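You operate a simulated robot arm through the tools that you are given. There is no shell and no other tool. Be economical: measure what you need, move in short steps, check, and stop when the job is done.

You run a simulated two-armed robot. Do the job below in one go: nothing can be reset, and whatever is moved stays where it is left.

Task
Wipe up the spill on the top of the front bench with the yellow cloth and put it back.

Only the result counts: the job must be done as asked and must still hold three seconds after the hand-in. Knocking over, shifting, dropping, spilling or breaking anything else fails it. Flat cloth is picked up by pressing the open fingertips on it (5 to 10 N) and closing them slowly along it; thin cloth reads only 2 to 8 mm in the jaws.

Robot
Two 6-joint arms with two-finger grippers on one trunk, on a base that drives. Base frame: it is fixed to the floor where the robot stands at the start and does not move with it; the origin is under the middle of the robot, x ahead of it, y to its left, z up; the surface under the hand at the start is at about z = 0.76. Units: m, rad, N and s.
The left shoulder is at the start at [0.07, 0.176, 1.057], the right one opposite. With the tool pointing down near the work surface each hand reaches from about 0.48 to 0.8 m from the robot's upright axis, wherever it stands, measured 20 degrees to its own side. Payload 2.45 kg a hand.
The tool frame of a hand sits at the grasp point between the pads (the TCP): z along the fingers, y along the line on which they close. The tips reach 0.026 m beyond it. Largest opening 0.096 m; the body of the gripper starts 0.069 m behind the TCP.
Orientation is told as [roll, pitch, yaw] about the base's x, y, z axes, in that order, counted from this pose: with the fingers straight down and closing along the base's y, the tool's x points along the base's -x, its y along +y and its z along -z.

Tools
- The arms move only by the tool drive_tool. It takes "left_motion", "right_motion" or both (then of equal length, played together; a hand with none holds still); each is a list of rows, each an object (a shift or turn left out is 0, a gripper value left out holds the last) with "delta_pos": the shift along the tool's x, y, z in m, a list of three; "rot": the turn, a rotation vector about the tool's x, y, z in rad, a list of three. In form: [{"delta_pos": [x, y, z], "rot": [ax, ay, az]}, ...]. A call has 1 to 8 rows; each row is the pose to reach, as a shift and turn from the pose commanded when the call began, along the tool's axes at that moment. "left_gripper" and "right_gripper" are, for a hand that has rows, the gripper command, from -1 (fully open) to 1 (shut), values between in proportion, set as the call begins (left out, the last holds). Rows are played at 5 a second. More than 0.05 m and 0.15 rad between two rows, or a gripper value outside its range, and nothing of the call is played. A pose out of reach is approached as far as the arm can. The call stops where the force on the tool passes 40 N (or 10 N more than at its start, if that is more) or the arm is blocked; 0.2 s more then pass. Each finger halts on what it meets, pressing with about 25 N; the grip force reading is that of the motor and also rises with nothing between the fingers. The clock runs only during rows and for 0.2 s after the last one: add rows that repeat a pose to give the fingers time. It gives the time, the measured TCP pose, the force on the tool (base axes), the opening and the grip force at its end, in the units of the frame above (readings bear some noise), with the torque about the TCP (base axes, N m) and any sound that the robot's microphone picked up.
- Cameras (640 x 400 px; columns grow to the right, rows downward): "scene" is now at [0.1284, -0.0218, 1.3597]; the picture's right is [-0.27, -0.96, 0.00], its down [-0.70, 0.19, -0.69] and it looks along [0.67, -0.19, -0.72] (base axes); focal length 294 px, centre (320, 200). "left" rides on the left gripper at [0.082, -0.003, -0.098] in its tool frame; the picture's right is [0.04, 1.00, 0.00], its down [-0.73, 0.03, -0.68] and it looks along [-0.68, 0.03, 0.73] (tool axes); focal length 256 px, centre (320, 200). "right" rides on the right gripper at [0.082, 0.003, -0.098] in its tool frame; the picture's right is [-0.04, 1.00, 0.00], its down [-0.73, -0.03, -0.68] and it looks along [-0.68, -0.03, 0.73] (tool axes); focal length 256 px, centre (320, 200). There is no depth. A picture from a camera that has moved, and an enlarged one, comes with that camera's place and axes in the base frame and with its lens.
- capture(camera): a new picture of that camera. No time passes.
- lift_body(by): slides the trunk up (or, below 0, down) by that many m; the arms and the scene camera ride with it, the base frame stays. It gives what a move gives, with no picture.
- base_move(legs): drives the robot by 1 to 6 legs, each [ahead, left, turn to the left] in m, m and rad, along the robot's own axes; the way and the turn of a leg run together, so that a leg with both is an arc; at most 1.5 m and 3.142 rad a leg. The arms and the cameras ride along, it lands a little off, and it stops where it bumps. It gives what a move gives.
- turn_head(pan, tilt): turns the head with the scene camera to pan (to the left, within 1.501 rad either way) and tilt (down, from -0.506 to 1.204), counted from straight ahead of the robot. It gives what a move gives.
- zoom(camera, box): a new picture of the part [left, top, right, bottom] of that camera's present view, enlarged. No time passes.
- finish_job(): hands the job in; it is judged then, once.

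Go step by step. Nothing tells you exact positions but the pictures and the camera data: compare them with the known pose of the tool, close in by small moves and look again before you grip or let go. The budget is 120 turns and 92 pictures, counting those below and the enlarged ones. Unless the task says otherwise, let go and move clear before handing in, and close with one line.

The tools are called after ">>>" as a command line: name --argument value ..., lists and objects as JSON in quotes. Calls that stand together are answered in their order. drive_tool: Moves the arms, as the interface text tells. Its arguments: {"type":"object","properties":{"left_motion":{"type":"array"},"left_gripper":{"type":"number"},"right_motion":{"type":"array"},"right_gripper":{"type":"number"}},"required":[]} The other tools are called the same way: lift_body (by) slides the trunk up or down; base_move (legs) drives the base; turn_head (pan, tilt) turns the head that bears the scene camera; capture (camera) takes a picture; zoom (camera, box) takes an enlarged picture of a part of a camera's view; finish_job () hands the job in.

At the start:

```text
time_s: 0.0
left_tcp_pos: [0.6293, 0.1397, 1.0496]
left_tool_rot: [0.001, 0.001, 0.001]
left_force: [-0.1, 0.5, -0.3]
left_moment: [-0.01, 0.05, 0.0]
left_opening: 0.0957
left_gripper_force: 0.2
right_tcp_pos: [0.4246, -0.2937, 1.0286]
right_tool_rot: [0.001, 0.001, -0.001]
right_force: [0.5, 0.1, -0.3]
right_moment: [0.0, 0.01, 0.02]
right_opening: 0.0959
right_gripper_force: 0.0
trunk travel left (down, up): [-0.542, 0.298]
robot x, y, heading: [0.0022, -0.0002, -0.002]
head pan, tilt: [-0.271, 0.808]
```

scene: 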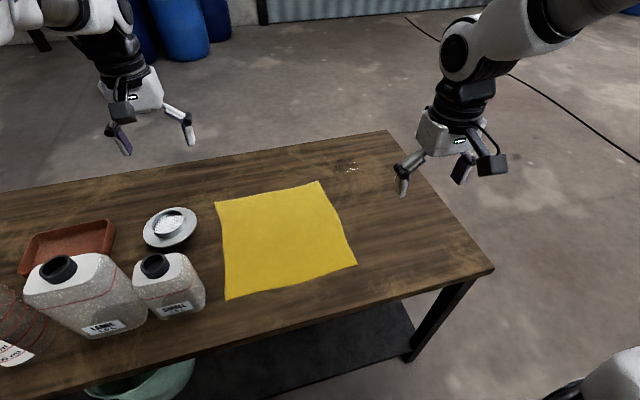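
right: 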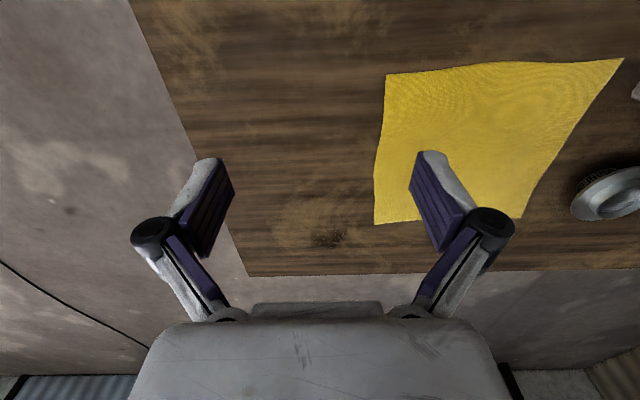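
left: 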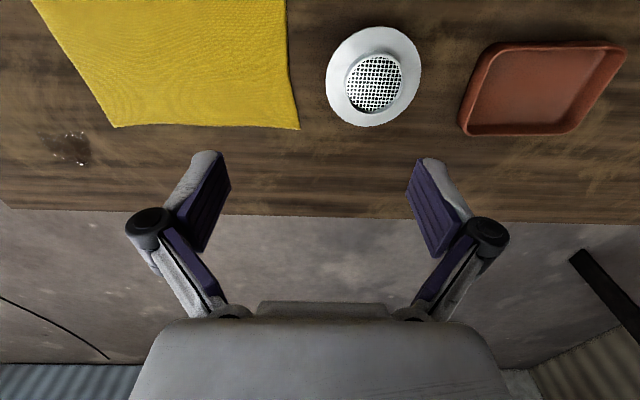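

I see a wooden bench with the yellow cloth at about x 0.46–0.76, y −0.20–0.10, and a small spill near (0.80, −0.32). I'll look more closely before moving.

>>> zoom --camera "scene" --box '[280, 120, 440, 220]'

>>> zoom --camera "scene" --box '[0, 130, 400, 380]'

>>> zoom --camera "left" --box '[0, 80, 200, 205]'

```text
4.00 times, centred on (360, 170) of scene
camera zoom: at [0.1284, -0.0218, 1.3597], right [-0.27, -0.96, 0.0], down [-0.7, 0.19, -0.69], along [0.67, -0.19, -0.72], focal length 1177 px, centre (160, 320)
```

zoom: 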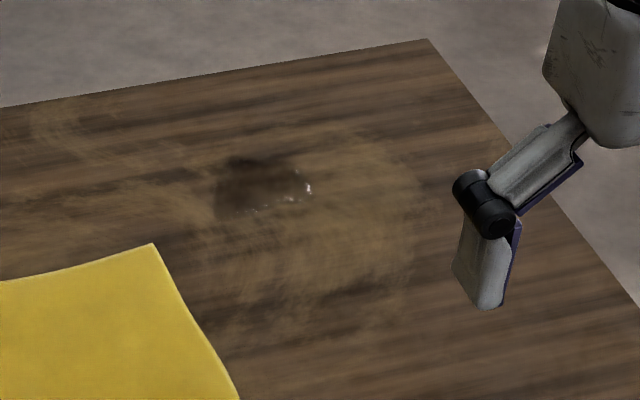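

```text
1.60 times, centred on (200, 255) of scene
camera zoom: at [0.1284, -0.0218, 1.3597], right [-0.27, -0.96, 0.0], down [-0.7, 0.19, -0.69], along [0.67, -0.19, -0.72], focal length 471 px, centre (512, 112)
```

zoom: 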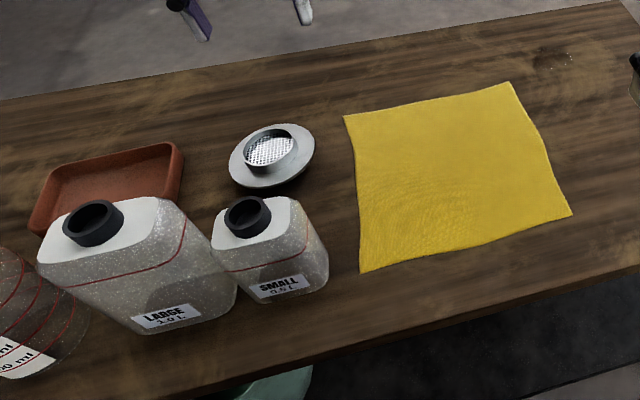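

```text
3.20 times, centred on (100, 142) of left
camera zoom: at [0.5456, 0.1346, 1.1478], right [-0.04, 1.0, 0.0], down [0.73, 0.03, 0.68], along [0.68, 0.03, -0.73], focal length 819 px, centre (1024, 384)
```

zoom: 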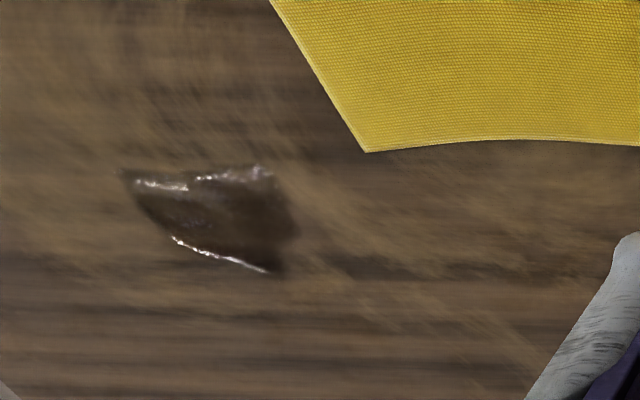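

The spill is a small puddle centred near (0.805, −0.30), about 0.10 by 0.06 m. That is a bit beyond reach, so I need to drive ahead about 0.12 m. First I'll check the clearance in front of the base.

>>> turn_head --pan -0.27 --tilt 1.2

>>> capture --camera "scene"

```text
time_s: 0.9
left_tcp_pos: [0.6288, 0.1398, 1.0511]
left_tool_rot: [0.001, -0.001, -0.001]
left_force: [-0.2, -0.8, -0.4]
left_moment: [-0.01, 0.01, 0.0]
left_opening: 0.0961
left_gripper_force: 0.0
right_tcp_pos: [0.4238, -0.2937, 1.0292]
right_tool_rot: [0.002, 0.0, -0.001]
right_force: [0.6, 0.4, -0.1]
right_moment: [0.04, -0.02, 0.0]
right_opening: 0.0961
right_gripper_force: 0.0
trunk travel left (down, up): [-0.542, 0.298]
robot x, y, heading: [0.0018, -0.0006, 0.001]
head pan, tilt: [-0.271, 1.201]
```

```text
85 pictures are left
camera scene: at [0.105, -0.0152, 1.3326], right [-0.27, -0.96, 0.0], down [-0.9, 0.25, -0.36], along [0.35, -0.1, -0.93], focal length 294 px, centre (320, 200)
```

scene: 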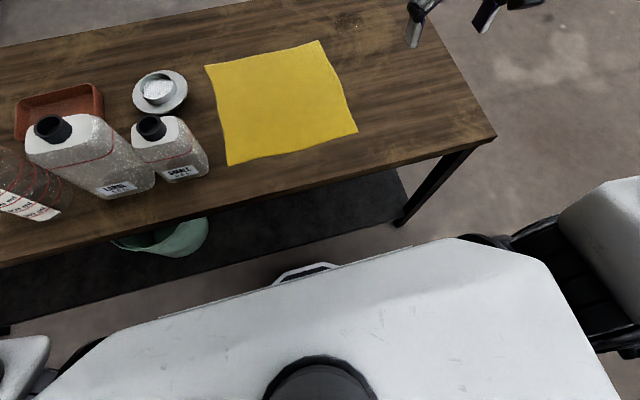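

The base front appears to be about 0.08–0.1 m from the bench shelf, so I can only creep ahead about 0.06 m. I'll shift 0.1 m to the right as well, which centres the right shoulder on the spill.

>>> base_move --legs '[[0, -0.1, 0], [0.06, 0, 0]]'

>>> capture --camera "scene"

```text
time_s: 2.6
left_tcp_pos: [0.6924, 0.0387, 1.0499]
left_tool_rot: [-0.001, 0.001, -0.001]
left_force: [1.2, -0.7, -0.4]
left_moment: [0.0, 0.03, -0.01]
left_opening: 0.096
left_gripper_force: 0.0
right_tcp_pos: [0.4871, -0.3947, 1.0294]
right_tool_rot: [0.0, 0.0, -0.001]
right_force: [0.6, -0.7, -0.2]
right_moment: [0.01, 0.01, 0.0]
right_opening: 0.096
right_gripper_force: 0.0
trunk travel left (down, up): [-0.542, 0.298]
robot x, y, heading: [0.0602, -0.1031, -0.002]
head pan, tilt: [-0.271, 1.201]
```

```text
84 pictures are left
camera scene: at [0.1676, -0.1163, 1.3326], right [-0.27, -0.96, 0.0], down [-0.9, 0.25, -0.36], along [0.35, -0.1, -0.93], focal length 294 px, centre (320, 200)
```

scene: 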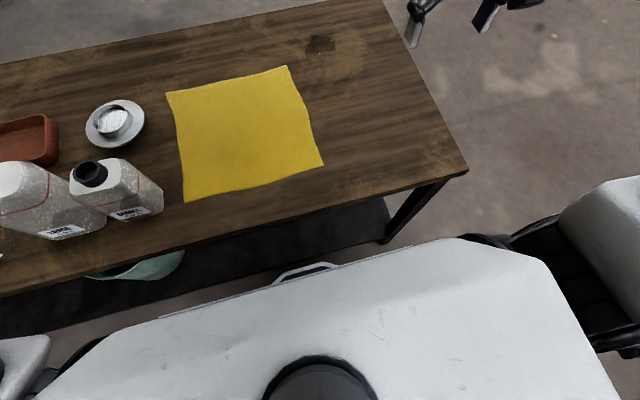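

The gap to the bench is still clear. The cloth's far-right corner is at (0.76, −0.20) and the spill at (0.81, −0.30). I'll move the right hand above that corner and the left hand a little aside.

>>> drive_tool --right_motion '[{"delta_pos": [-0.03, 0.029, 0.021]}, {"delta_pos": [-0.06, 0.058, 0.042]}, {"delta_pos": [-0.09, 0.087, 0.063]}, {"delta_pos": [-0.12, 0.115, 0.084]}, {"delta_pos": [-0.15, 0.144, 0.105]}, {"delta_pos": [-0.18, 0.173, 0.127]}, {"delta_pos": [-0.21, 0.201, 0.148]}, {"delta_pos": [-0.243, 0.23, 0.169]}]' --left_motion '[{"delta_pos": [0.01, 0.02, 0]}, {"delta_pos": [0.02, 0.04, 0]}, {"delta_pos": [0.03, 0.06, 0]}, {"delta_pos": [0.04, 0.08, 0]}, {"delta_pos": [0.05, 0.1, 0]}, {"delta_pos": [0.06, 0.12, 0]}, {"delta_pos": [0.07, 0.14, 0]}, {"delta_pos": [0.08, 0.16, 0]}]' --right_gripper 0.1

>>> capture --camera "right"

>>> capture --camera "scene"

```text
time_s: 4.4
left_tcp_pos: [0.6118, 0.1996, 1.0485]
left_tool_rot: [-0.002, 0.0, 0.0]
left_force: [0.3, 0.4, -0.8]
left_moment: [-0.02, 0.0, 0.0]
left_opening: 0.0959
left_gripper_force: 0.0
right_tcp_pos: [0.7302, -0.1643, 0.8592]
right_tool_rot: [-0.004, 0.001, -0.002]
right_force: [0.1, 0.1, 0.3]
right_moment: [-0.01, -0.01, 0.03]
right_opening: 0.0432
right_gripper_force: 0.1
trunk travel left (down, up): [-0.542, 0.298]
robot x, y, heading: [0.0596, -0.1038, 0.003]
head pan, tilt: [-0.271, 1.201]
```

```text
83 pictures are left
camera right: at [0.6492, -0.1603, 0.9587], right [0.04, 1.0, 0.0], down [0.73, -0.03, 0.68], along [0.68, -0.03, -0.74], focal length 256 px, centre (320, 200)
```

right: 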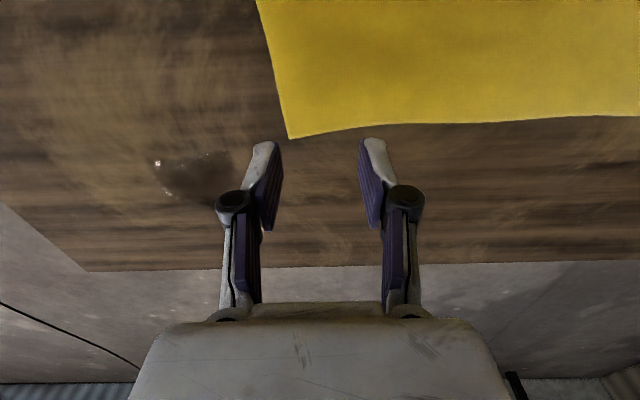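

```text
82 pictures are left
camera scene: at [0.1684, -0.1141, 1.3325], right [-0.27, -0.96, 0.0], down [-0.9, 0.25, -0.36], along [0.35, -0.1, -0.93], focal length 294 px, centre (320, 200)
```

scene: 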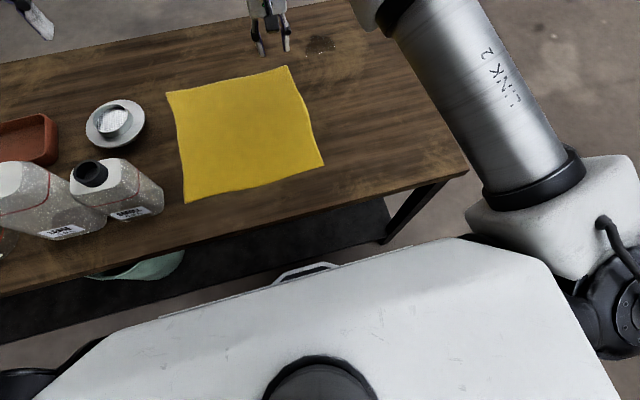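

The pictures agree: the corner is at (0.758, −0.192) on z≈0.76, and the spill covers x 0.77–0.835, y −0.33 to −0.245. I'll lower the half-open fingers onto the cloth just inside the corner.

>>> drive_tool --right_motion '[{"delta_pos": [0, 0.008, 0.03]}, {"delta_pos": [0, 0.008, 0.055]}, {"delta_pos": [0, 0.008, 0.066]}, {"delta_pos": [0, 0.008, 0.071]}]'

>>> capture --camera "right"

```text
time_s: 5.4
left_tcp_pos: [0.6137, 0.1979, 1.0492]
left_tool_rot: [0.0, -0.001, -0.001]
left_force: [-0.5, -0.7, -1.0]
left_moment: [0.01, 0.0, 0.01]
left_opening: 0.0961
left_gripper_force: 0.1
right_tcp_pos: [0.7288, -0.1559, 0.7904]
right_tool_rot: [0.0, 0.0, 0.0]
right_force: [-0.8, -0.2, -0.6]
right_moment: [-0.02, -0.02, 0.01]
right_opening: 0.0435
right_gripper_force: 0.0
trunk travel left (down, up): [-0.542, 0.298]
robot x, y, heading: [0.0602, -0.1025, -0.001]
head pan, tilt: [-0.271, 1.201]
```

```text
81 pictures are left
camera right: at [0.6491, -0.1528, 0.888], right [0.04, 1.0, 0.0], down [0.73, -0.03, 0.68], along [0.68, -0.03, -0.73], focal length 256 px, centre (320, 200)
```

right: 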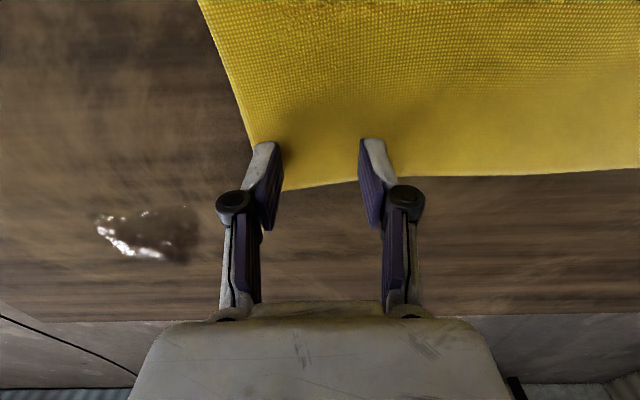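

The tips hover about 4 mm above the cloth and close to its edge. I'll shift slightly inward and press.

>>> drive_tool --right_motion '[{"delta_pos": [0.005, 0.01, 0]}, {"delta_pos": [0.005, 0.01, 0.003]}, {"delta_pos": [0.005, 0.01, 0.005]}, {"delta_pos": [0.005, 0.01, 0.006]}]'

```text
time_s: 6.4
left_tcp_pos: [0.6097, 0.1994, 1.0521]
left_tool_rot: [0.0, -0.002, 0.001]
left_force: [-0.5, 1.2, -0.3]
left_moment: [-0.01, -0.01, 0.01]
left_opening: 0.0958
left_gripper_force: 0.1
right_tcp_pos: [0.7224, -0.145, 0.785]
right_tool_rot: [0.0, -0.005, 0.0]
right_force: [2.4, 0.7, 24.3]
right_moment: [0.11, -0.05, 0.02]
right_opening: 0.0452
right_gripper_force: 8.8
trunk travel left (down, up): [-0.542, 0.298]
robot x, y, heading: [0.0617, -0.0975, 0.003]
head pan, tilt: [-0.271, 1.201]
```

>>> drive_tool --right_motion '[{"delta_pos": [0, 0, -0.001]}, {"delta_pos": [0, 0, -0.0017]}]'

```text
time_s: 7.0
left_tcp_pos: [0.6116, 0.2001, 1.0502]
left_tool_rot: [-0.001, -0.002, 0.001]
left_force: [0.2, 0.2, 0.2]
left_moment: [-0.03, -0.01, 0.02]
left_opening: 0.0961
left_gripper_force: 0.0
right_tcp_pos: [0.7226, -0.1448, 0.7836]
right_tool_rot: [-0.001, 0.0, 0.0]
right_force: [0.0, -0.1, 7.5]
right_moment: [0.0, -0.07, 0.02]
right_opening: 0.0455
right_gripper_force: 6.1
trunk travel left (down, up): [-0.542, 0.298]
robot x, y, heading: [0.0601, -0.1014, 0.003]
head pan, tilt: [-0.271, 1.201]
```

The press force is 7.5 N, which is right, so I'll close slowly.

>>> drive_tool --right_motion '[{"delta_pos": [0, 0, 0]}]' --right_gripper 0.35

>>> drive_tool --right_motion '[{"delta_pos": [0, 0, 0]}]' --right_gripper 0.6

>>> drive_tool --right_motion '[{"delta_pos": [0, 0, 0]}]' --right_gripper 0.8

>>> drive_tool --right_motion '[{"delta_pos": [0, 0, 0]}, {"delta_pos": [0, 0, 0]}]' --right_gripper 1

>>> capture --camera "right"

```text
time_s: 7.4
left_tcp_pos: [0.6108, 0.1987, 1.0503]
left_tool_rot: [-0.001, 0.0, 0.0]
left_force: [-0.7, -0.3, 0.0]
left_moment: [0.04, 0.02, -0.02]
left_opening: 0.0958
left_gripper_force: 0.0
right_tcp_pos: [0.7243, -0.1456, 0.7851]
right_tool_rot: [0.001, 0.0, -0.003]
right_force: [0.0, 0.2, 8.9]
right_moment: [-0.01, -0.02, 0.05]
right_opening: 0.0319
right_gripper_force: 4.9
trunk travel left (down, up): [-0.542, 0.298]
robot x, y, heading: [0.0645, -0.102, -0.004]
head pan, tilt: [-0.271, 1.201]
```

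```text
time_s: 7.8
left_tcp_pos: [0.6101, 0.1994, 1.0508]
left_tool_rot: [0.0, -0.002, -0.001]
left_force: [-0.1, 0.3, -0.3]
left_moment: [0.02, 0.02, -0.01]
left_opening: 0.0957
left_gripper_force: 0.0
right_tcp_pos: [0.7237, -0.1449, 0.7851]
right_tool_rot: [0.001, -0.002, 0.001]
right_force: [1.4, 0.6, 11.5]
right_moment: [0.03, -0.02, 0.01]
right_opening: 0.0203
right_gripper_force: 0.0
trunk travel left (down, up): [-0.542, 0.298]
robot x, y, heading: [0.0624, -0.0989, -0.007]
head pan, tilt: [-0.271, 1.201]
```

```text
time_s: 8.2
left_tcp_pos: [0.6083, 0.1994, 1.0516]
left_tool_rot: [0.0, -0.002, 0.0]
left_force: [-0.7, 0.4, 0.8]
left_moment: [0.0, -0.02, 0.02]
left_opening: 0.0959
left_gripper_force: 0.1
right_tcp_pos: [0.7221, -0.1454, 0.7863]
right_tool_rot: [0.0, -0.004, 0.0]
right_force: [2.5, 0.6, 18.4]
right_moment: [0.07, -0.1, -0.02]
right_opening: 0.0095
right_gripper_force: 0.1
trunk travel left (down, up): [-0.542, 0.298]
robot x, y, heading: [0.0627, -0.101, 0.002]
head pan, tilt: [-0.271, 1.201]
```

```text
time_s: 8.8
left_tcp_pos: [0.6088, 0.1987, 1.0522]
left_tool_rot: [0.001, -0.002, 0.001]
left_force: [0.1, 0.3, 0.1]
left_moment: [-0.02, 0.0, -0.01]
left_opening: 0.096
left_gripper_force: 0.1
right_tcp_pos: [0.7223, -0.1448, 0.7874]
right_tool_rot: [-0.001, -0.003, -0.001]
right_force: [1.0, -0.4, 13.8]
right_moment: [-0.1, 0.12, 0.0]
right_opening: 0.0053
right_gripper_force: 29.0
trunk travel left (down, up): [-0.542, 0.298]
robot x, y, heading: [0.0603, -0.1013, 0.002]
head pan, tilt: [-0.271, 1.201]
```

```text
80 pictures are left
camera right: at [0.6416, -0.1428, 0.8844], right [0.04, 1.0, 0.0], down [0.73, -0.03, 0.68], along [0.68, -0.03, -0.73], focal length 256 px, centre (320, 200)
```

right: 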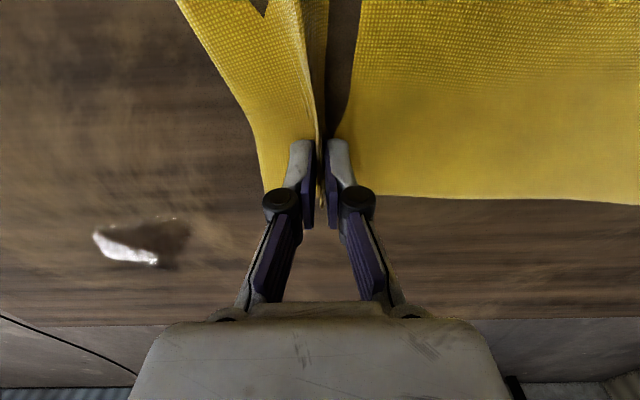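

The cloth is gripped (5.3 mm). I'll slide it slightly lifted to just before the spill, then set it down.

>>> drive_tool --right_motion '[{"delta_pos": [0, 0, -0.006]}, {"delta_pos": [-0.015, -0.02, -0.006]}, {"delta_pos": [-0.03, -0.045, -0.006]}, {"delta_pos": [-0.045, -0.07, -0.006]}, {"delta_pos": [-0.06, -0.085, -0.003]}, {"delta_pos": [-0.06, -0.085, 0]}]'

>>> capture --camera "right"

>>> capture --camera "scene"

```text
time_s: 10.2
left_tcp_pos: [0.6106, 0.2002, 1.0496]
left_tool_rot: [0.001, -0.002, 0.002]
left_force: [-0.2, 0.2, 0.0]
left_moment: [0.0, 0.0, -0.01]
left_opening: 0.0962
left_gripper_force: 0.0
right_tcp_pos: [0.7828, -0.2293, 0.7858]
right_tool_rot: [0.001, -0.002, 0.0]
right_force: [0.1, 0.9, 21.5]
right_moment: [-0.12, -0.31, -0.06]
right_opening: 0.0013
right_gripper_force: 22.1
trunk travel left (down, up): [-0.542, 0.298]
robot x, y, heading: [0.0629, -0.1017, 0.002]
head pan, tilt: [-0.271, 1.201]
```

```text
79 pictures are left
camera right: at [0.7024, -0.2267, 0.8845], right [0.04, 1.0, 0.0], down [0.73, -0.03, 0.68], along [0.68, -0.03, -0.73], focal length 256 px, centre (320, 200)
```

right: 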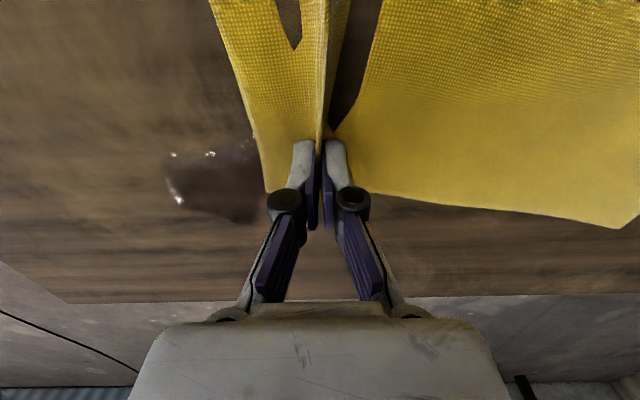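

```text
78 pictures are left
camera scene: at [0.1657, -0.115, 1.3329], right [-0.27, -0.96, 0.0], down [-0.9, 0.25, -0.36], along [0.35, -0.1, -0.93], focal length 294 px, centre (320, 200)
```

scene: 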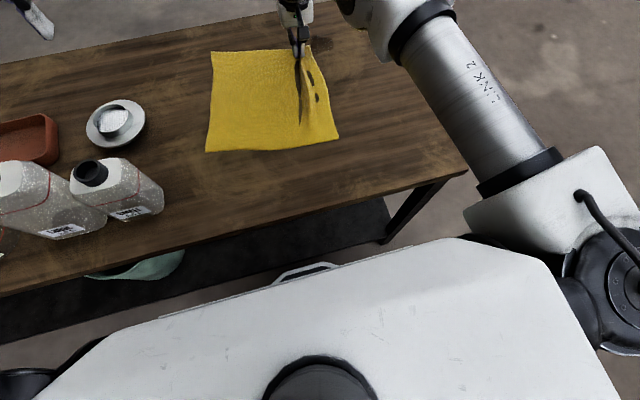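

The cloth follows in one piece and its corner is at the spill. I'll sweep across the puddle while pressing.

>>> drive_tool --right_motion '[{"delta_pos": [0, -0.03, -0.0005]}, {"delta_pos": [0, -0.06, -0.0005]}, {"delta_pos": [0, -0.09, -0.0005]}, {"delta_pos": [0, -0.115, -0.0005]}]'

>>> capture --camera "right"

>>> capture --camera "left"

```text
time_s: 11.2
left_tcp_pos: [0.6098, 0.1995, 1.0512]
left_tool_rot: [0.0, -0.003, 0.0]
left_force: [0.1, -0.8, -0.6]
left_moment: [0.0, 0.0, 0.0]
left_opening: 0.0958
left_gripper_force: 0.0
right_tcp_pos: [0.7832, -0.3471, 0.7874]
right_tool_rot: [-0.001, -0.004, 0.001]
right_force: [1.7, -1.4, 8.5]
right_moment: [0.02, 0.1, -0.01]
right_opening: 0.0044
right_gripper_force: 24.0
trunk travel left (down, up): [-0.542, 0.298]
robot x, y, heading: [0.0647, -0.1012, 0.0]
head pan, tilt: [-0.271, 1.201]
```

```text
77 pictures are left
camera right: at [0.7025, -0.3427, 0.8844], right [0.04, 1.0, 0.0], down [0.73, -0.03, 0.68], along [0.68, -0.03, -0.73], focal length 256 px, centre (320, 200)
```

right: 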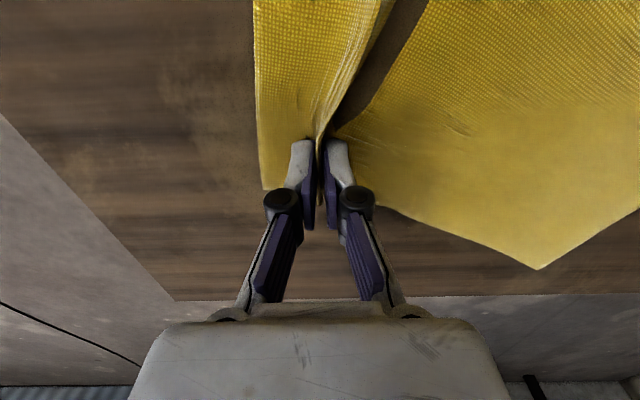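

```text
76 pictures are left
camera left: at [0.5251, 0.1949, 1.1489], right [-0.04, 1.0, 0.0], down [0.73, 0.03, 0.68], along [0.68, 0.03, -0.73], focal length 256 px, centre (320, 200)
```

left: 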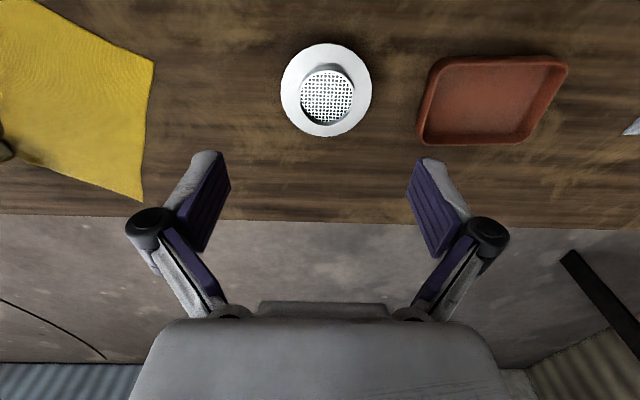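

The cloth now lies over the spill. I'll continue with serpentine strokes at larger x.

>>> drive_tool --right_motion '[{"delta_pos": [-0.02, 0, 0]}, {"delta_pos": [-0.02, 0.035, 0]}, {"delta_pos": [-0.02, 0.07, 0]}, {"delta_pos": [-0.02, 0.105, 0]}, {"delta_pos": [-0.038, 0.105, 0]}, {"delta_pos": [-0.038, 0.07, 0]}, {"delta_pos": [-0.038, 0.035, 0]}, {"delta_pos": [-0.038, 0, 0]}]'

>>> capture --camera "right"

>>> capture --camera "scene"

```text
time_s: 13.0
left_tcp_pos: [0.6111, 0.1993, 1.0506]
left_tool_rot: [0.002, -0.001, -0.001]
left_force: [0.2, -1.0, -0.4]
left_moment: [-0.01, 0.01, -0.02]
left_opening: 0.0959
left_gripper_force: 0.1
right_tcp_pos: [0.8183, -0.3459, 0.7873]
right_tool_rot: [0.0, -0.002, 0.001]
right_force: [-0.9, 4.0, 15.9]
right_moment: [0.5, -0.41, 0.0]
right_opening: 0.0017
right_gripper_force: 24.8
right hand out of reach, approached as far as the arm can: row 5, 6, 7, 8
trunk travel left (down, up): [-0.542, 0.298]
robot x, y, heading: [0.063, -0.0989, 0.003]
head pan, tilt: [-0.271, 1.201]
```

```text
75 pictures are left
camera right: at [0.7383, -0.3432, 0.8847], right [0.04, 1.0, 0.0], down [0.73, -0.03, 0.68], along [0.68, -0.03, -0.73], focal length 256 px, centre (320, 200)
```

right: 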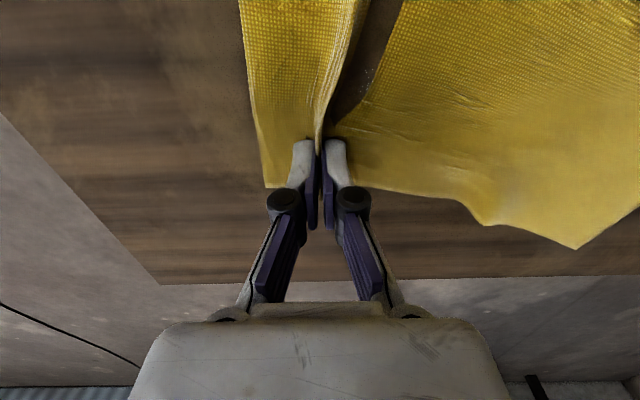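

```text
74 pictures are left
camera scene: at [0.1663, -0.1158, 1.3327], right [-0.27, -0.96, 0.0], down [-0.9, 0.25, -0.36], along [0.35, -0.1, -0.93], focal length 294 px, centre (320, 200)
```

scene: 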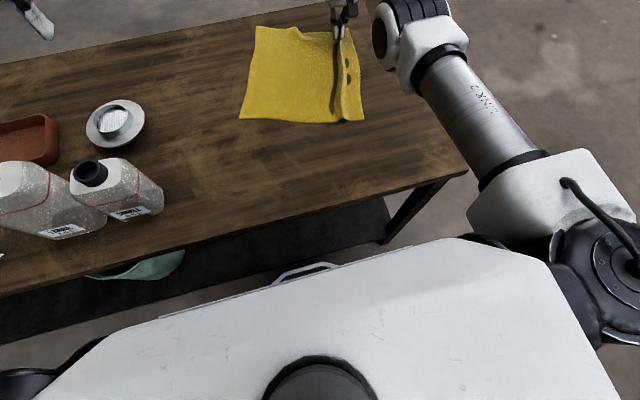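

The puddle looks fully covered. I'll make one more scrub loop before releasing.

>>> drive_tool --right_motion '[{"delta_pos": [0.03, 0, 0]}, {"delta_pos": [0.055, 0.02, 0]}, {"delta_pos": [0.055, 0.065, 0]}, {"delta_pos": [0.055, 0.11, 0]}, {"delta_pos": [0.03, 0.12, 0]}, {"delta_pos": [0.01, 0.1, 0]}, {"delta_pos": [0.01, 0.055, 0]}, {"delta_pos": [0.01, 0.01, 0]}]'

>>> drive_tool --right_motion '[{"delta_pos": [0.015, 0, 0]}, {"delta_pos": [0.015, 0.04, 0]}, {"delta_pos": [0.015, 0.08, 0]}, {"delta_pos": [0.0, 0.09, 0]}, {"delta_pos": [-0.005, 0.05, 0]}, {"delta_pos": [-0.005, 0.01, 0]}, {"delta_pos": [0.01, -0.01, 0]}]'

>>> capture --camera "right"

```text
time_s: 14.8
left_tcp_pos: [0.6085, 0.2003, 1.0505]
left_tool_rot: [0.001, -0.002, 0.0]
left_force: [0.5, 0.0, -0.2]
left_moment: [0.03, -0.03, -0.03]
left_opening: 0.0959
left_gripper_force: 0.0
right_tcp_pos: [0.816, -0.3352, 0.7875]
right_tool_rot: [0.0, -0.001, -0.001]
right_force: [0.4, 1.3, 16.7]
right_moment: [0.1, -0.15, 0.06]
right_opening: 0.0026
right_gripper_force: 22.2
right hand out of reach, approached as far as the arm can: row 1, 2, 3, 4, 5, 7, 8
trunk travel left (down, up): [-0.542, 0.298]
robot x, y, heading: [0.0624, -0.1005, -0.0]
head pan, tilt: [-0.271, 1.201]
```

```text
time_s: 16.4
left_tcp_pos: [0.6091, 0.2009, 1.0521]
left_tool_rot: [-0.004, -0.001, -0.001]
left_force: [0.8, -0.6, 0.2]
left_moment: [0.03, 0.0, -0.02]
left_opening: 0.0959
left_gripper_force: 0.1
right_tcp_pos: [0.8157, -0.3459, 0.7876]
right_tool_rot: [-0.001, -0.001, 0.0]
right_force: [-1.9, 5.8, 25.3]
right_moment: [0.08, -0.03, 0.01]
right_opening: 0.0022
right_gripper_force: 25.5
right hand out of reach, approached as far as the arm can: row 1, 2, 3, 4, 5, 6, 7
trunk travel left (down, up): [-0.542, 0.298]
robot x, y, heading: [0.0599, -0.1025, 0.001]
head pan, tilt: [-0.271, 1.201]
```

```text
73 pictures are left
camera right: at [0.7348, -0.3423, 0.8846], right [0.04, 1.0, 0.0], down [0.73, -0.03, 0.68], along [0.68, -0.03, -0.73], focal length 256 px, centre (320, 200)
```

right: 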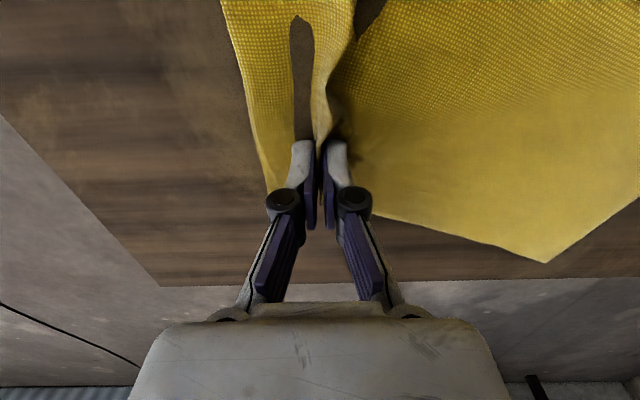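

The wiping looks complete, with no puddle visible around the cloth. I'll open the jaws gently to unfold the pinch, lift clear, and move the right hand back.

>>> drive_tool --right_motion '[{"delta_pos": [0, 0, -0.001]}, {"delta_pos": [0, 0, -0.001]}]' --right_gripper 0.2

>>> drive_tool --right_motion '[{"delta_pos": [0, 0, -0.02]}, {"delta_pos": [0, 0, -0.06]}, {"delta_pos": [0, 0, -0.1]}, {"delta_pos": [0.04, 0, -0.12]}, {"delta_pos": [0.08, -0.01, -0.14]}, {"delta_pos": [0.12, -0.02, -0.16]}, {"delta_pos": [0.16, -0.03, -0.18]}, {"delta_pos": [0.2, -0.04, -0.19]}]'

>>> capture --camera "right"

>>> capture --camera "scene"

```text
time_s: 17.0
left_tcp_pos: [0.6101, 0.1999, 1.0491]
left_tool_rot: [-0.001, 0.0, 0.0]
left_force: [-0.4, 0.9, -0.5]
left_moment: [-0.02, 0.03, 0.0]
left_opening: 0.096
left_gripper_force: 0.0
right_tcp_pos: [0.8162, -0.3458, 0.7842]
right_tool_rot: [0.001, 0.001, 0.0]
right_force: [-0.5, -1.0, 8.4]
right_moment: [-0.04, 0.01, 0.0]
right_opening: 0.0395
right_gripper_force: 6.9
trunk travel left (down, up): [-0.542, 0.298]
robot x, y, heading: [0.0603, -0.1012, 0.0]
head pan, tilt: [-0.271, 1.201]
```

```text
time_s: 18.8
left_tcp_pos: [0.608, 0.1988, 1.0537]
left_tool_rot: [0.002, -0.006, 0.0]
left_force: [-2.1, 0.7, 0.6]
left_moment: [0.0, -0.16, 0.02]
left_opening: 0.0962
left_gripper_force: 0.0
right_tcp_pos: [0.7698, -0.3879, 1.0462]
right_tool_rot: [0.002, 0.078, 0.003]
right_force: [-1.3, 0.4, -4.0]
right_moment: [-0.07, -0.1, 0.01]
right_opening: 0.0386
right_gripper_force: 0.1
right hand out of reach, approached as far as the arm can: row 4, 5, 6, 7, 8
trunk travel left (down, up): [-0.542, 0.298]
robot x, y, heading: [0.0644, -0.1016, 0.001]
head pan, tilt: [-0.271, 1.201]
```

```text
72 pictures are left
camera right: at [0.6994, -0.3842, 1.1502], right [0.04, 1.0, 0.0], down [0.78, -0.03, 0.62], along [0.62, -0.02, -0.79], focal length 256 px, centre (320, 200)
```

right: 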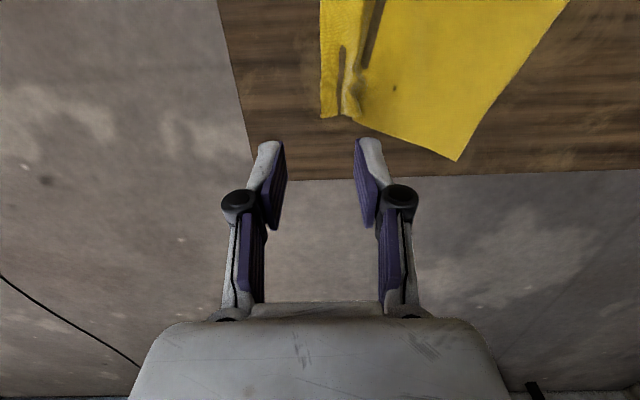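

```text
71 pictures are left
camera scene: at [0.1627, -0.1165, 1.3331], right [-0.27, -0.96, 0.0], down [-0.9, 0.25, -0.37], along [0.35, -0.1, -0.93], focal length 294 px, centre (320, 200)
```

scene: 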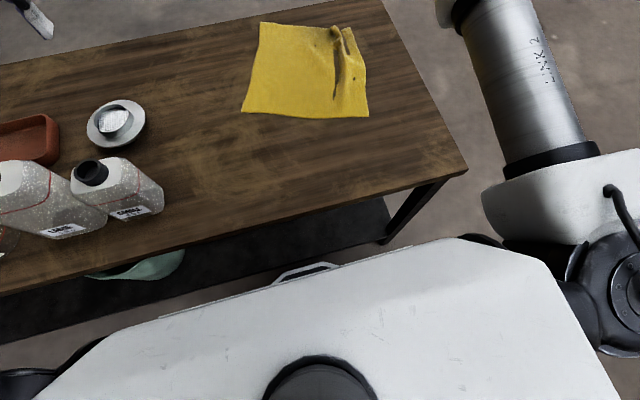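

The cloth was released and the right hand stopped short at reach limits. The cloth is turned about 19° clockwise, with near corners at about (0.646, −0.058) and (0.55, −0.343). I'll grip both near corners, one with each hand, and pull it back square, so I'm bringing both hands above their corners now.

>>> drive_tool --right_motion '[{"delta_pos": [0.035, 0.015, 0.02]}, {"delta_pos": [0.07, 0.03, 0.04], "rot": [0, 0, 0.1]}, {"delta_pos": [0.105, 0.045, 0.06], "rot": [0, 0, 0.2]}, {"delta_pos": [0.14, 0.06, 0.08], "rot": [0, 0, 0.3]}, {"delta_pos": [0.173, 0.076, 0.1], "rot": [0, 0, 0.325]}]' --left_motion '[{"delta_pos": [-0.01, -0.03, 0.03]}, {"delta_pos": [-0.02, -0.07, 0.05], "rot": [0, 0, 0.1]}, {"delta_pos": [-0.03, -0.11, 0.07], "rot": [0, 0, 0.2]}, {"delta_pos": [-0.035, -0.15, 0.085], "rot": [0, 0, 0.3]}, {"delta_pos": [-0.035, -0.19, 0.1], "rot": [0, 0, 0.325]}]' --left_gripper 0.1 --right_gripper 0.1

>>> capture --camera "left"

>>> capture --camera "scene"

```text
time_s: 20.0
left_tcp_pos: [0.6498, 0.0127, 0.9536]
left_tool_rot: [-0.012, -0.007, -0.313]
left_force: [-0.1, 0.2, -0.4]
left_moment: [0.02, -0.03, -0.01]
left_opening: 0.0433
left_gripper_force: 0.0
right_tcp_pos: [0.7541, -0.3115, 1.0556]
right_tool_rot: [-0.052, 0.154, -0.315]
right_force: [0.1, -0.3, 0.5]
right_moment: [0.04, -0.01, 0.0]
right_opening: 0.0431
right_gripper_force: 0.0
right hand out of reach, approached as far as the arm can: row 1, 2, 3, 4, 5
trunk travel left (down, up): [-0.542, 0.298]
robot x, y, heading: [0.0642, -0.098, 0.001]
head pan, tilt: [-0.271, 1.201]
```

```text
70 pictures are left
camera left: at [0.5685, 0.0331, 1.0509], right [0.27, 0.96, -0.01], down [0.7, -0.19, 0.68], along [0.66, -0.19, -0.73], focal length 256 px, centre (320, 200)
```

left: 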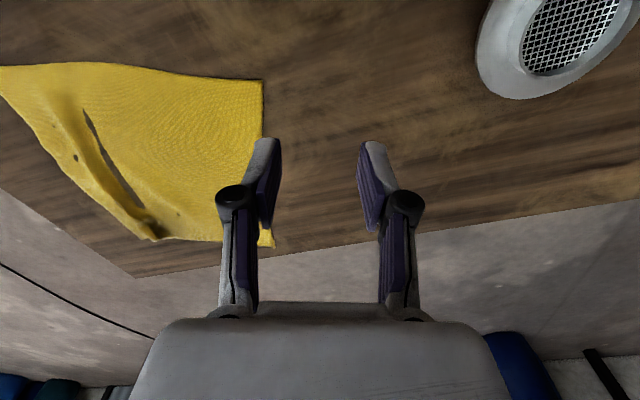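

```text
69 pictures are left
camera scene: at [0.1663, -0.1165, 1.3327], right [-0.27, -0.96, 0.0], down [-0.9, 0.25, -0.36], along [0.35, -0.1, -0.93], focal length 294 px, centre (320, 200)
```

scene: 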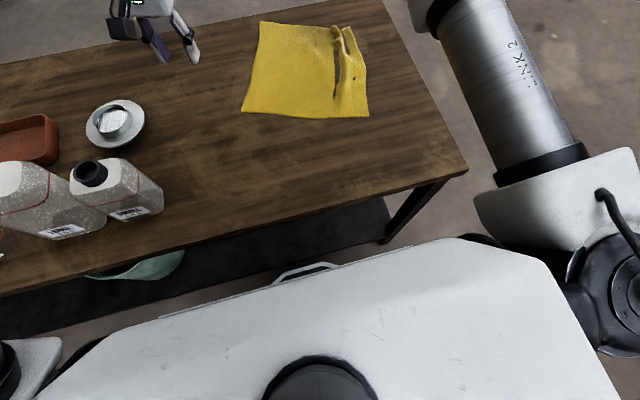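

The left hand moved fine, but the right arm seems stuck near a stretched-out pose. I'll look at it.

>>> turn_head --pan -0.4 --tilt 0.5

>>> capture --camera "scene"

```text
time_s: 21.1
left_tcp_pos: [0.6483, 0.0114, 0.9495]
left_tool_rot: [-0.012, -0.001, -0.315]
left_force: [0.7, -0.3, -0.2]
left_moment: [-0.01, -0.01, -0.02]
left_opening: 0.0432
left_gripper_force: 0.1
right_tcp_pos: [0.7555, -0.3115, 1.0551]
right_tool_rot: [-0.056, 0.153, -0.316]
right_force: [0.5, 0.5, 0.0]
right_moment: [0.04, 0.01, 0.01]
right_opening: 0.0429
right_gripper_force: 0.1
trunk travel left (down, up): [-0.542, 0.298]
robot x, y, heading: [0.0585, -0.0985, -0.001]
head pan, tilt: [-0.4, 0.499]
```

```text
68 pictures are left
camera scene: at [0.1971, -0.136, 1.3862], right [-0.39, -0.92, 0.0], down [-0.44, 0.19, -0.88], along [0.81, -0.34, -0.48], focal length 294 px, centre (320, 200)
```

scene: 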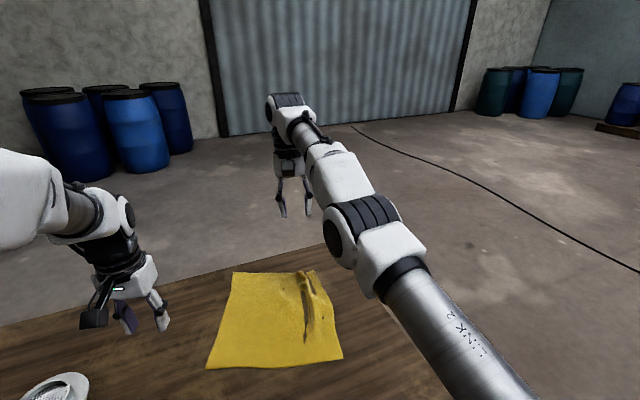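

The right arm's elbow is fully straight. I'll try an inward pull with repeated rows to let it bend.

>>> drive_tool --right_motion '[{"delta_pos": [0.04, 0, 0]}, {"delta_pos": [0.08, 0, 0]}, {"delta_pos": [0.12, 0, 0]}, {"delta_pos": [0.16, 0, 0]}, {"delta_pos": [0.2, 0, 0]}, {"delta_pos": [0.2, 0, 0]}, {"delta_pos": [0.2, 0, 0]}, {"delta_pos": [0.2, 0, 0]}]'

```text
time_s: 22.9
left_tcp_pos: [0.6501, 0.0116, 0.9501]
left_tool_rot: [-0.013, -0.003, -0.314]
left_force: [-0.2, -0.5, 0.4]
left_moment: [0.03, 0.0, 0.0]
left_opening: 0.0432
left_gripper_force: 0.0
right_tcp_pos: [0.5724, -0.2469, 1.0732]
right_tool_rot: [-0.055, 0.156, -0.316]
right_force: [0.1, -1.2, 0.5]
right_moment: [0.03, 0.0, -0.01]
right_opening: 0.0433
right_gripper_force: 0.0
right hand out of reach, approached as far as the arm can: row 1, 2
trunk travel left (down, up): [-0.542, 0.298]
robot x, y, heading: [0.0616, -0.1024, -0.004]
head pan, tilt: [-0.4, 0.499]
```

The right arm recovered. Now I'll bring both hands over their corners with a level tool.

>>> drive_tool --right_motion '[{"delta_pos": [-0.016, -0.01, 0.038], "rot": [-0.013, -0.035, 0]}, {"delta_pos": [-0.032, -0.02, 0.076], "rot": [-0.025, -0.07, 0]}, {"delta_pos": [-0.046, -0.03, 0.11], "rot": [-0.036, -0.105, 0]}, {"delta_pos": [-0.06, -0.039, 0.143], "rot": [-0.048, -0.135, 0]}, {"delta_pos": [-0.07, -0.045, 0.167], "rot": [-0.055, -0.156, 0]}]' --left_motion '[{"delta_pos": [-0.01, -0.025, 0.02]}, {"delta_pos": [-0.02, -0.05, 0.04]}, {"delta_pos": [-0.03, -0.075, 0.06]}, {"delta_pos": [-0.042, -0.095, 0.07]}, {"delta_pos": [-0.053, -0.114, 0.08]}]'

>>> capture --camera "left"

>>> capture --camera "right"

>>> turn_head --pan -0.27 --tilt 0.9

>>> capture --camera "scene"

```text
time_s: 24.1
left_tcp_pos: [0.7069, -0.0577, 0.8721]
left_tool_rot: [-0.01, -0.001, -0.31]
left_force: [0.8, -0.2, -0.8]
left_moment: [0.01, 0.03, -0.03]
left_opening: 0.0432
left_gripper_force: 0.0
left hand out of reach, approached as far as the arm can: row 2, 3, 4, 5
right_tcp_pos: [0.5986, -0.3109, 0.901]
right_tool_rot: [0.002, -0.001, -0.31]
right_force: [-1.0, -0.1, -0.2]
right_moment: [0.01, 0.02, 0.02]
right_opening: 0.0433
right_gripper_force: 0.1
trunk travel left (down, up): [-0.542, 0.298]
robot x, y, heading: [0.063, -0.0992, 0.008]
head pan, tilt: [-0.4, 0.499]
```

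```text
67 pictures are left
camera left: at [0.6265, -0.0358, 0.9699], right [0.27, 0.96, -0.01], down [0.71, -0.19, 0.68], along [0.65, -0.19, -0.73], focal length 256 px, centre (320, 200)
```

left: 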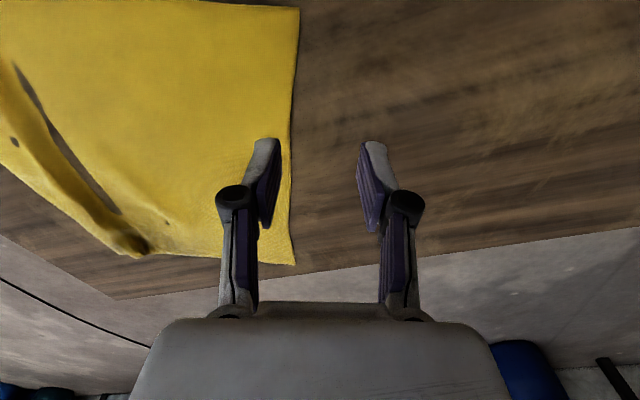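

```text
66 pictures are left
camera right: at [0.523, -0.283, 0.9994], right [0.34, 0.94, 0.0], down [0.69, -0.25, 0.68], along [0.64, -0.23, -0.73], focal length 256 px, centre (320, 200)
```

right: 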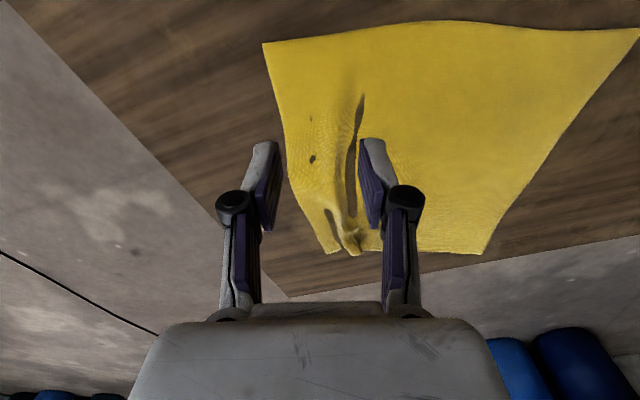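

```text
time_s: 24.9
left_tcp_pos: [0.7062, -0.0563, 0.8698]
left_tool_rot: [-0.011, 0.002, -0.312]
left_force: [-0.2, -0.7, 0.8]
left_moment: [0.01, -0.01, 0.02]
left_opening: 0.0432
left_gripper_force: 0.0
right_tcp_pos: [0.5979, -0.3103, 0.9024]
right_tool_rot: [0.001, -0.003, -0.311]
right_force: [-0.5, 0.3, 0.5]
right_moment: [-0.02, 0.01, -0.01]
right_opening: 0.043
right_gripper_force: 0.1
trunk travel left (down, up): [-0.542, 0.298]
robot x, y, heading: [0.0612, -0.1011, -0.001]
head pan, tilt: [-0.271, 0.901]
```

```text
65 pictures are left
camera scene: at [0.1861, -0.121, 1.3525], right [-0.27, -0.96, 0.0], down [-0.75, 0.21, -0.62], along [0.6, -0.17, -0.78], focal length 294 px, centre (320, 200)
```

scene: 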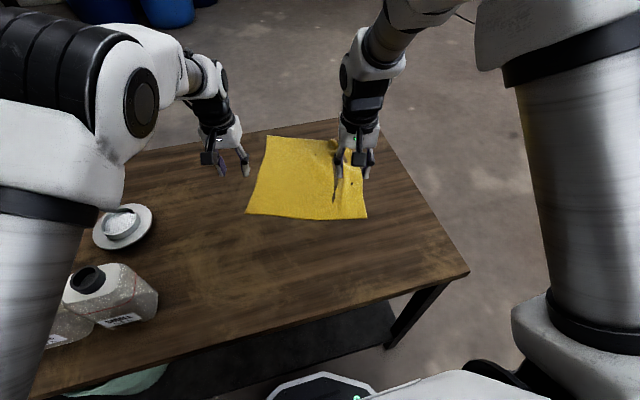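

Near the middle the left arm hits a limit. A single diagonal tow from the near-left corner should return and re-square the cloth anyway. I'll clear the right hand, strafe the base 0.12 m right so the left hand can reach that corner, and use the left hand.

>>> drive_tool --right_motion '[{"delta_pos": [0, 0, -0.04], "rot": [0, 0, -0.1]}, {"delta_pos": [0.01, -0.03, -0.07], "rot": [0, 0, -0.2]}, {"delta_pos": [0.02, -0.06, -0.1], "rot": [0, 0, -0.31]}, {"delta_pos": [0.02, -0.09, -0.12], "rot": [0, 0, -0.31]}]' --left_motion '[{"delta_pos": [0.01, 0.01, -0.02]}, {"delta_pos": [0.02, 0.02, -0.04]}, {"delta_pos": [0.03, 0.02, -0.06]}, {"delta_pos": [0.03, 0.02, -0.08]}]'

>>> base_move --legs '[[0, -0.12, 0]]'

>>> capture --camera "left"

```text
time_s: 25.9
left_tcp_pos: [0.6824, -0.025, 0.9438]
left_tool_rot: [-0.021, 0.012, -0.31]
left_force: [-0.3, 0.0, 0.4]
left_moment: [0.02, -0.04, -0.02]
left_opening: 0.0431
left_gripper_force: 0.0
right_tcp_pos: [0.5487, -0.3904, 1.0229]
right_tool_rot: [0.004, -0.006, 0.002]
right_force: [0.0, -0.3, -0.2]
right_moment: [0.01, 0.02, 0.0]
right_opening: 0.0433
right_gripper_force: 0.1
trunk travel left (down, up): [-0.542, 0.298]
robot x, y, heading: [0.0641, -0.1011, 0.002]
head pan, tilt: [-0.271, 0.901]
```

```text
time_s: 27.2
left_tcp_pos: [0.6846, -0.1422, 0.9497]
left_tool_rot: [-0.022, 0.003, -0.307]
left_force: [0.0, 0.2, -0.1]
left_moment: [0.04, 0.03, 0.03]
left_opening: 0.0431
left_gripper_force: 0.0
right_tcp_pos: [0.5517, -0.5082, 1.0223]
right_tool_rot: [0.001, -0.001, 0.002]
right_force: [0.2, -0.5, 0.1]
right_moment: [0.04, 0.0, 0.02]
right_opening: 0.0431
right_gripper_force: 0.0
trunk travel left (down, up): [-0.542, 0.298]
robot x, y, heading: [0.0593, -0.2179, -0.003]
head pan, tilt: [-0.271, 0.901]
```

```text
64 pictures are left
camera left: at [0.6049, -0.1213, 1.0468], right [0.26, 0.96, -0.02], down [0.71, -0.18, 0.68], along [0.65, -0.19, -0.74], focal length 256 px, centre (320, 200)
```

left: 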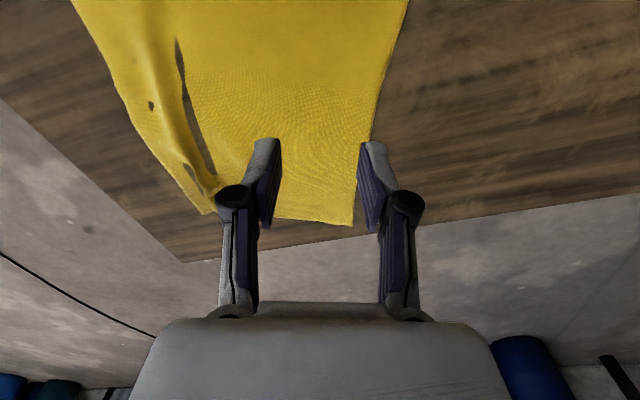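

Now I'll lower the left hand toward a point just inside the near-left corner.

>>> drive_tool --left_motion '[{"delta_pos": [0.009, 0.01, 0.04], "rot": [-0.022, 0, 0]}, {"delta_pos": [0.018, 0.02, 0.08], "rot": [-0.022, 0, 0]}, {"delta_pos": [0.026, 0.031, 0.12], "rot": [-0.022, 0, 0]}, {"delta_pos": [0.028, 0.033, 0.148], "rot": [-0.022, 0, 0]}]'

>>> capture --camera "left"

>>> turn_head --pan 0.1 --tilt 1.1

>>> capture --camera "scene"

```text
time_s: 28.2
left_tcp_pos: [0.6654, -0.1052, 0.7981]
left_tool_rot: [0.0, 0.003, -0.305]
left_force: [0.4, 0.8, 0.5]
left_moment: [-0.03, 0.01, -0.01]
left_opening: 0.0435
left_gripper_force: 0.1
right_tcp_pos: [0.5518, -0.5077, 1.0227]
right_tool_rot: [0.001, -0.001, 0.002]
right_force: [0.5, -0.3, 0.3]
right_moment: [-0.02, 0.01, -0.04]
right_opening: 0.0434
right_gripper_force: 0.1
trunk travel left (down, up): [-0.542, 0.298]
robot x, y, heading: [0.0657, -0.2204, -0.002]
head pan, tilt: [-0.271, 0.901]
```

```text
63 pictures are left
camera left: at [0.5846, -0.0863, 0.8963], right [0.26, 0.96, 0.0], down [0.71, -0.19, 0.68], along [0.65, -0.18, -0.74], focal length 256 px, centre (320, 200)
```

left: 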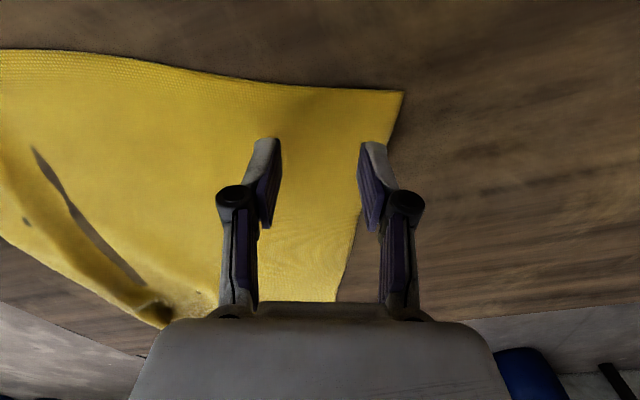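

```text
time_s: 29.0
left_tcp_pos: [0.6649, -0.1053, 0.7991]
left_tool_rot: [0.001, 0.002, -0.305]
left_force: [0.0, -0.3, -0.4]
left_moment: [0.06, 0.03, -0.02]
left_opening: 0.0431
left_gripper_force: 0.1
right_tcp_pos: [0.5508, -0.5079, 1.022]
right_tool_rot: [0.002, -0.001, 0.002]
right_force: [-1.0, -0.2, -1.2]
right_moment: [-0.01, -0.01, -0.02]
right_opening: 0.0432
right_gripper_force: 0.0
trunk travel left (down, up): [-0.542, 0.298]
robot x, y, heading: [0.062, -0.2221, -0.005]
head pan, tilt: [0.099, 1.1]
```

```text
62 pictures are left
camera scene: at [0.1761, -0.2142, 1.3386], right [0.1, -0.99, 0.0], down [-0.89, -0.09, -0.45], along [0.45, 0.05, -0.89], focal length 294 px, centre (320, 200)
```

scene: 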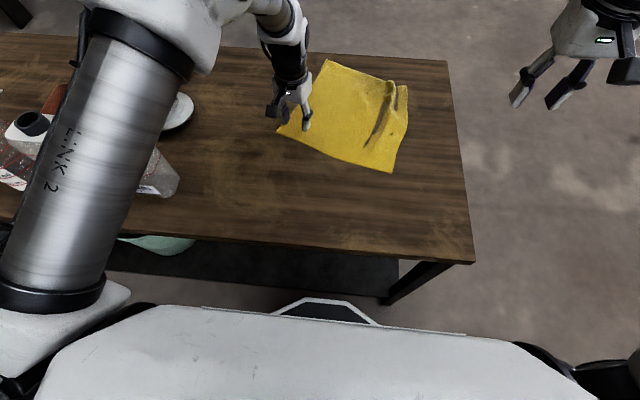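

I need about 1.5 cm further inside the cloth; then I'll lower to contact.

>>> drive_tool --left_motion '[{"delta_pos": [0.004, -0.017, 0]}, {"delta_pos": [0.004, -0.017, 0.008]}, {"delta_pos": [0.004, -0.017, 0.012]}, {"delta_pos": [0.004, -0.017, 0.0135]}]'

>>> capture --camera "left"

```text
time_s: 30.0
left_tcp_pos: [0.6571, -0.1203, 0.7862]
left_tool_rot: [0.002, 0.002, -0.304]
left_force: [0.3, 0.8, 5.1]
left_moment: [0.03, 0.03, 0.02]
left_opening: 0.0436
left_gripper_force: 0.3
right_tcp_pos: [0.5504, -0.5074, 1.0231]
right_tool_rot: [0.001, -0.002, 0.0]
right_force: [-0.3, -0.4, -0.2]
right_moment: [0.02, 0.01, -0.01]
right_opening: 0.0428
right_gripper_force: 0.0
trunk travel left (down, up): [-0.542, 0.298]
robot x, y, heading: [0.0596, -0.221, 0.002]
head pan, tilt: [0.099, 1.1]
```

```text
61 pictures are left
camera left: at [0.5765, -0.102, 0.8849], right [0.26, 0.96, 0.0], down [0.71, -0.19, 0.68], along [0.65, -0.18, -0.74], focal length 256 px, centre (320, 200)
```

left: 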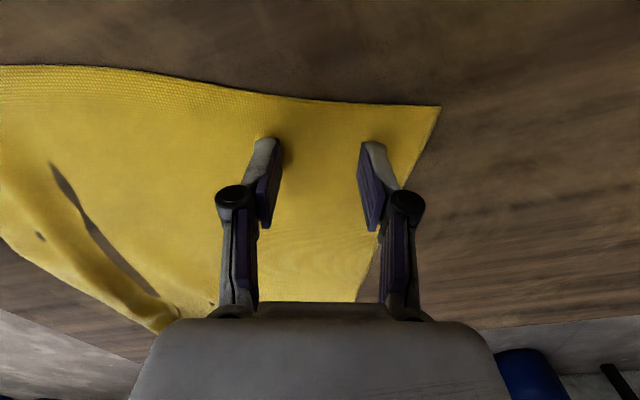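

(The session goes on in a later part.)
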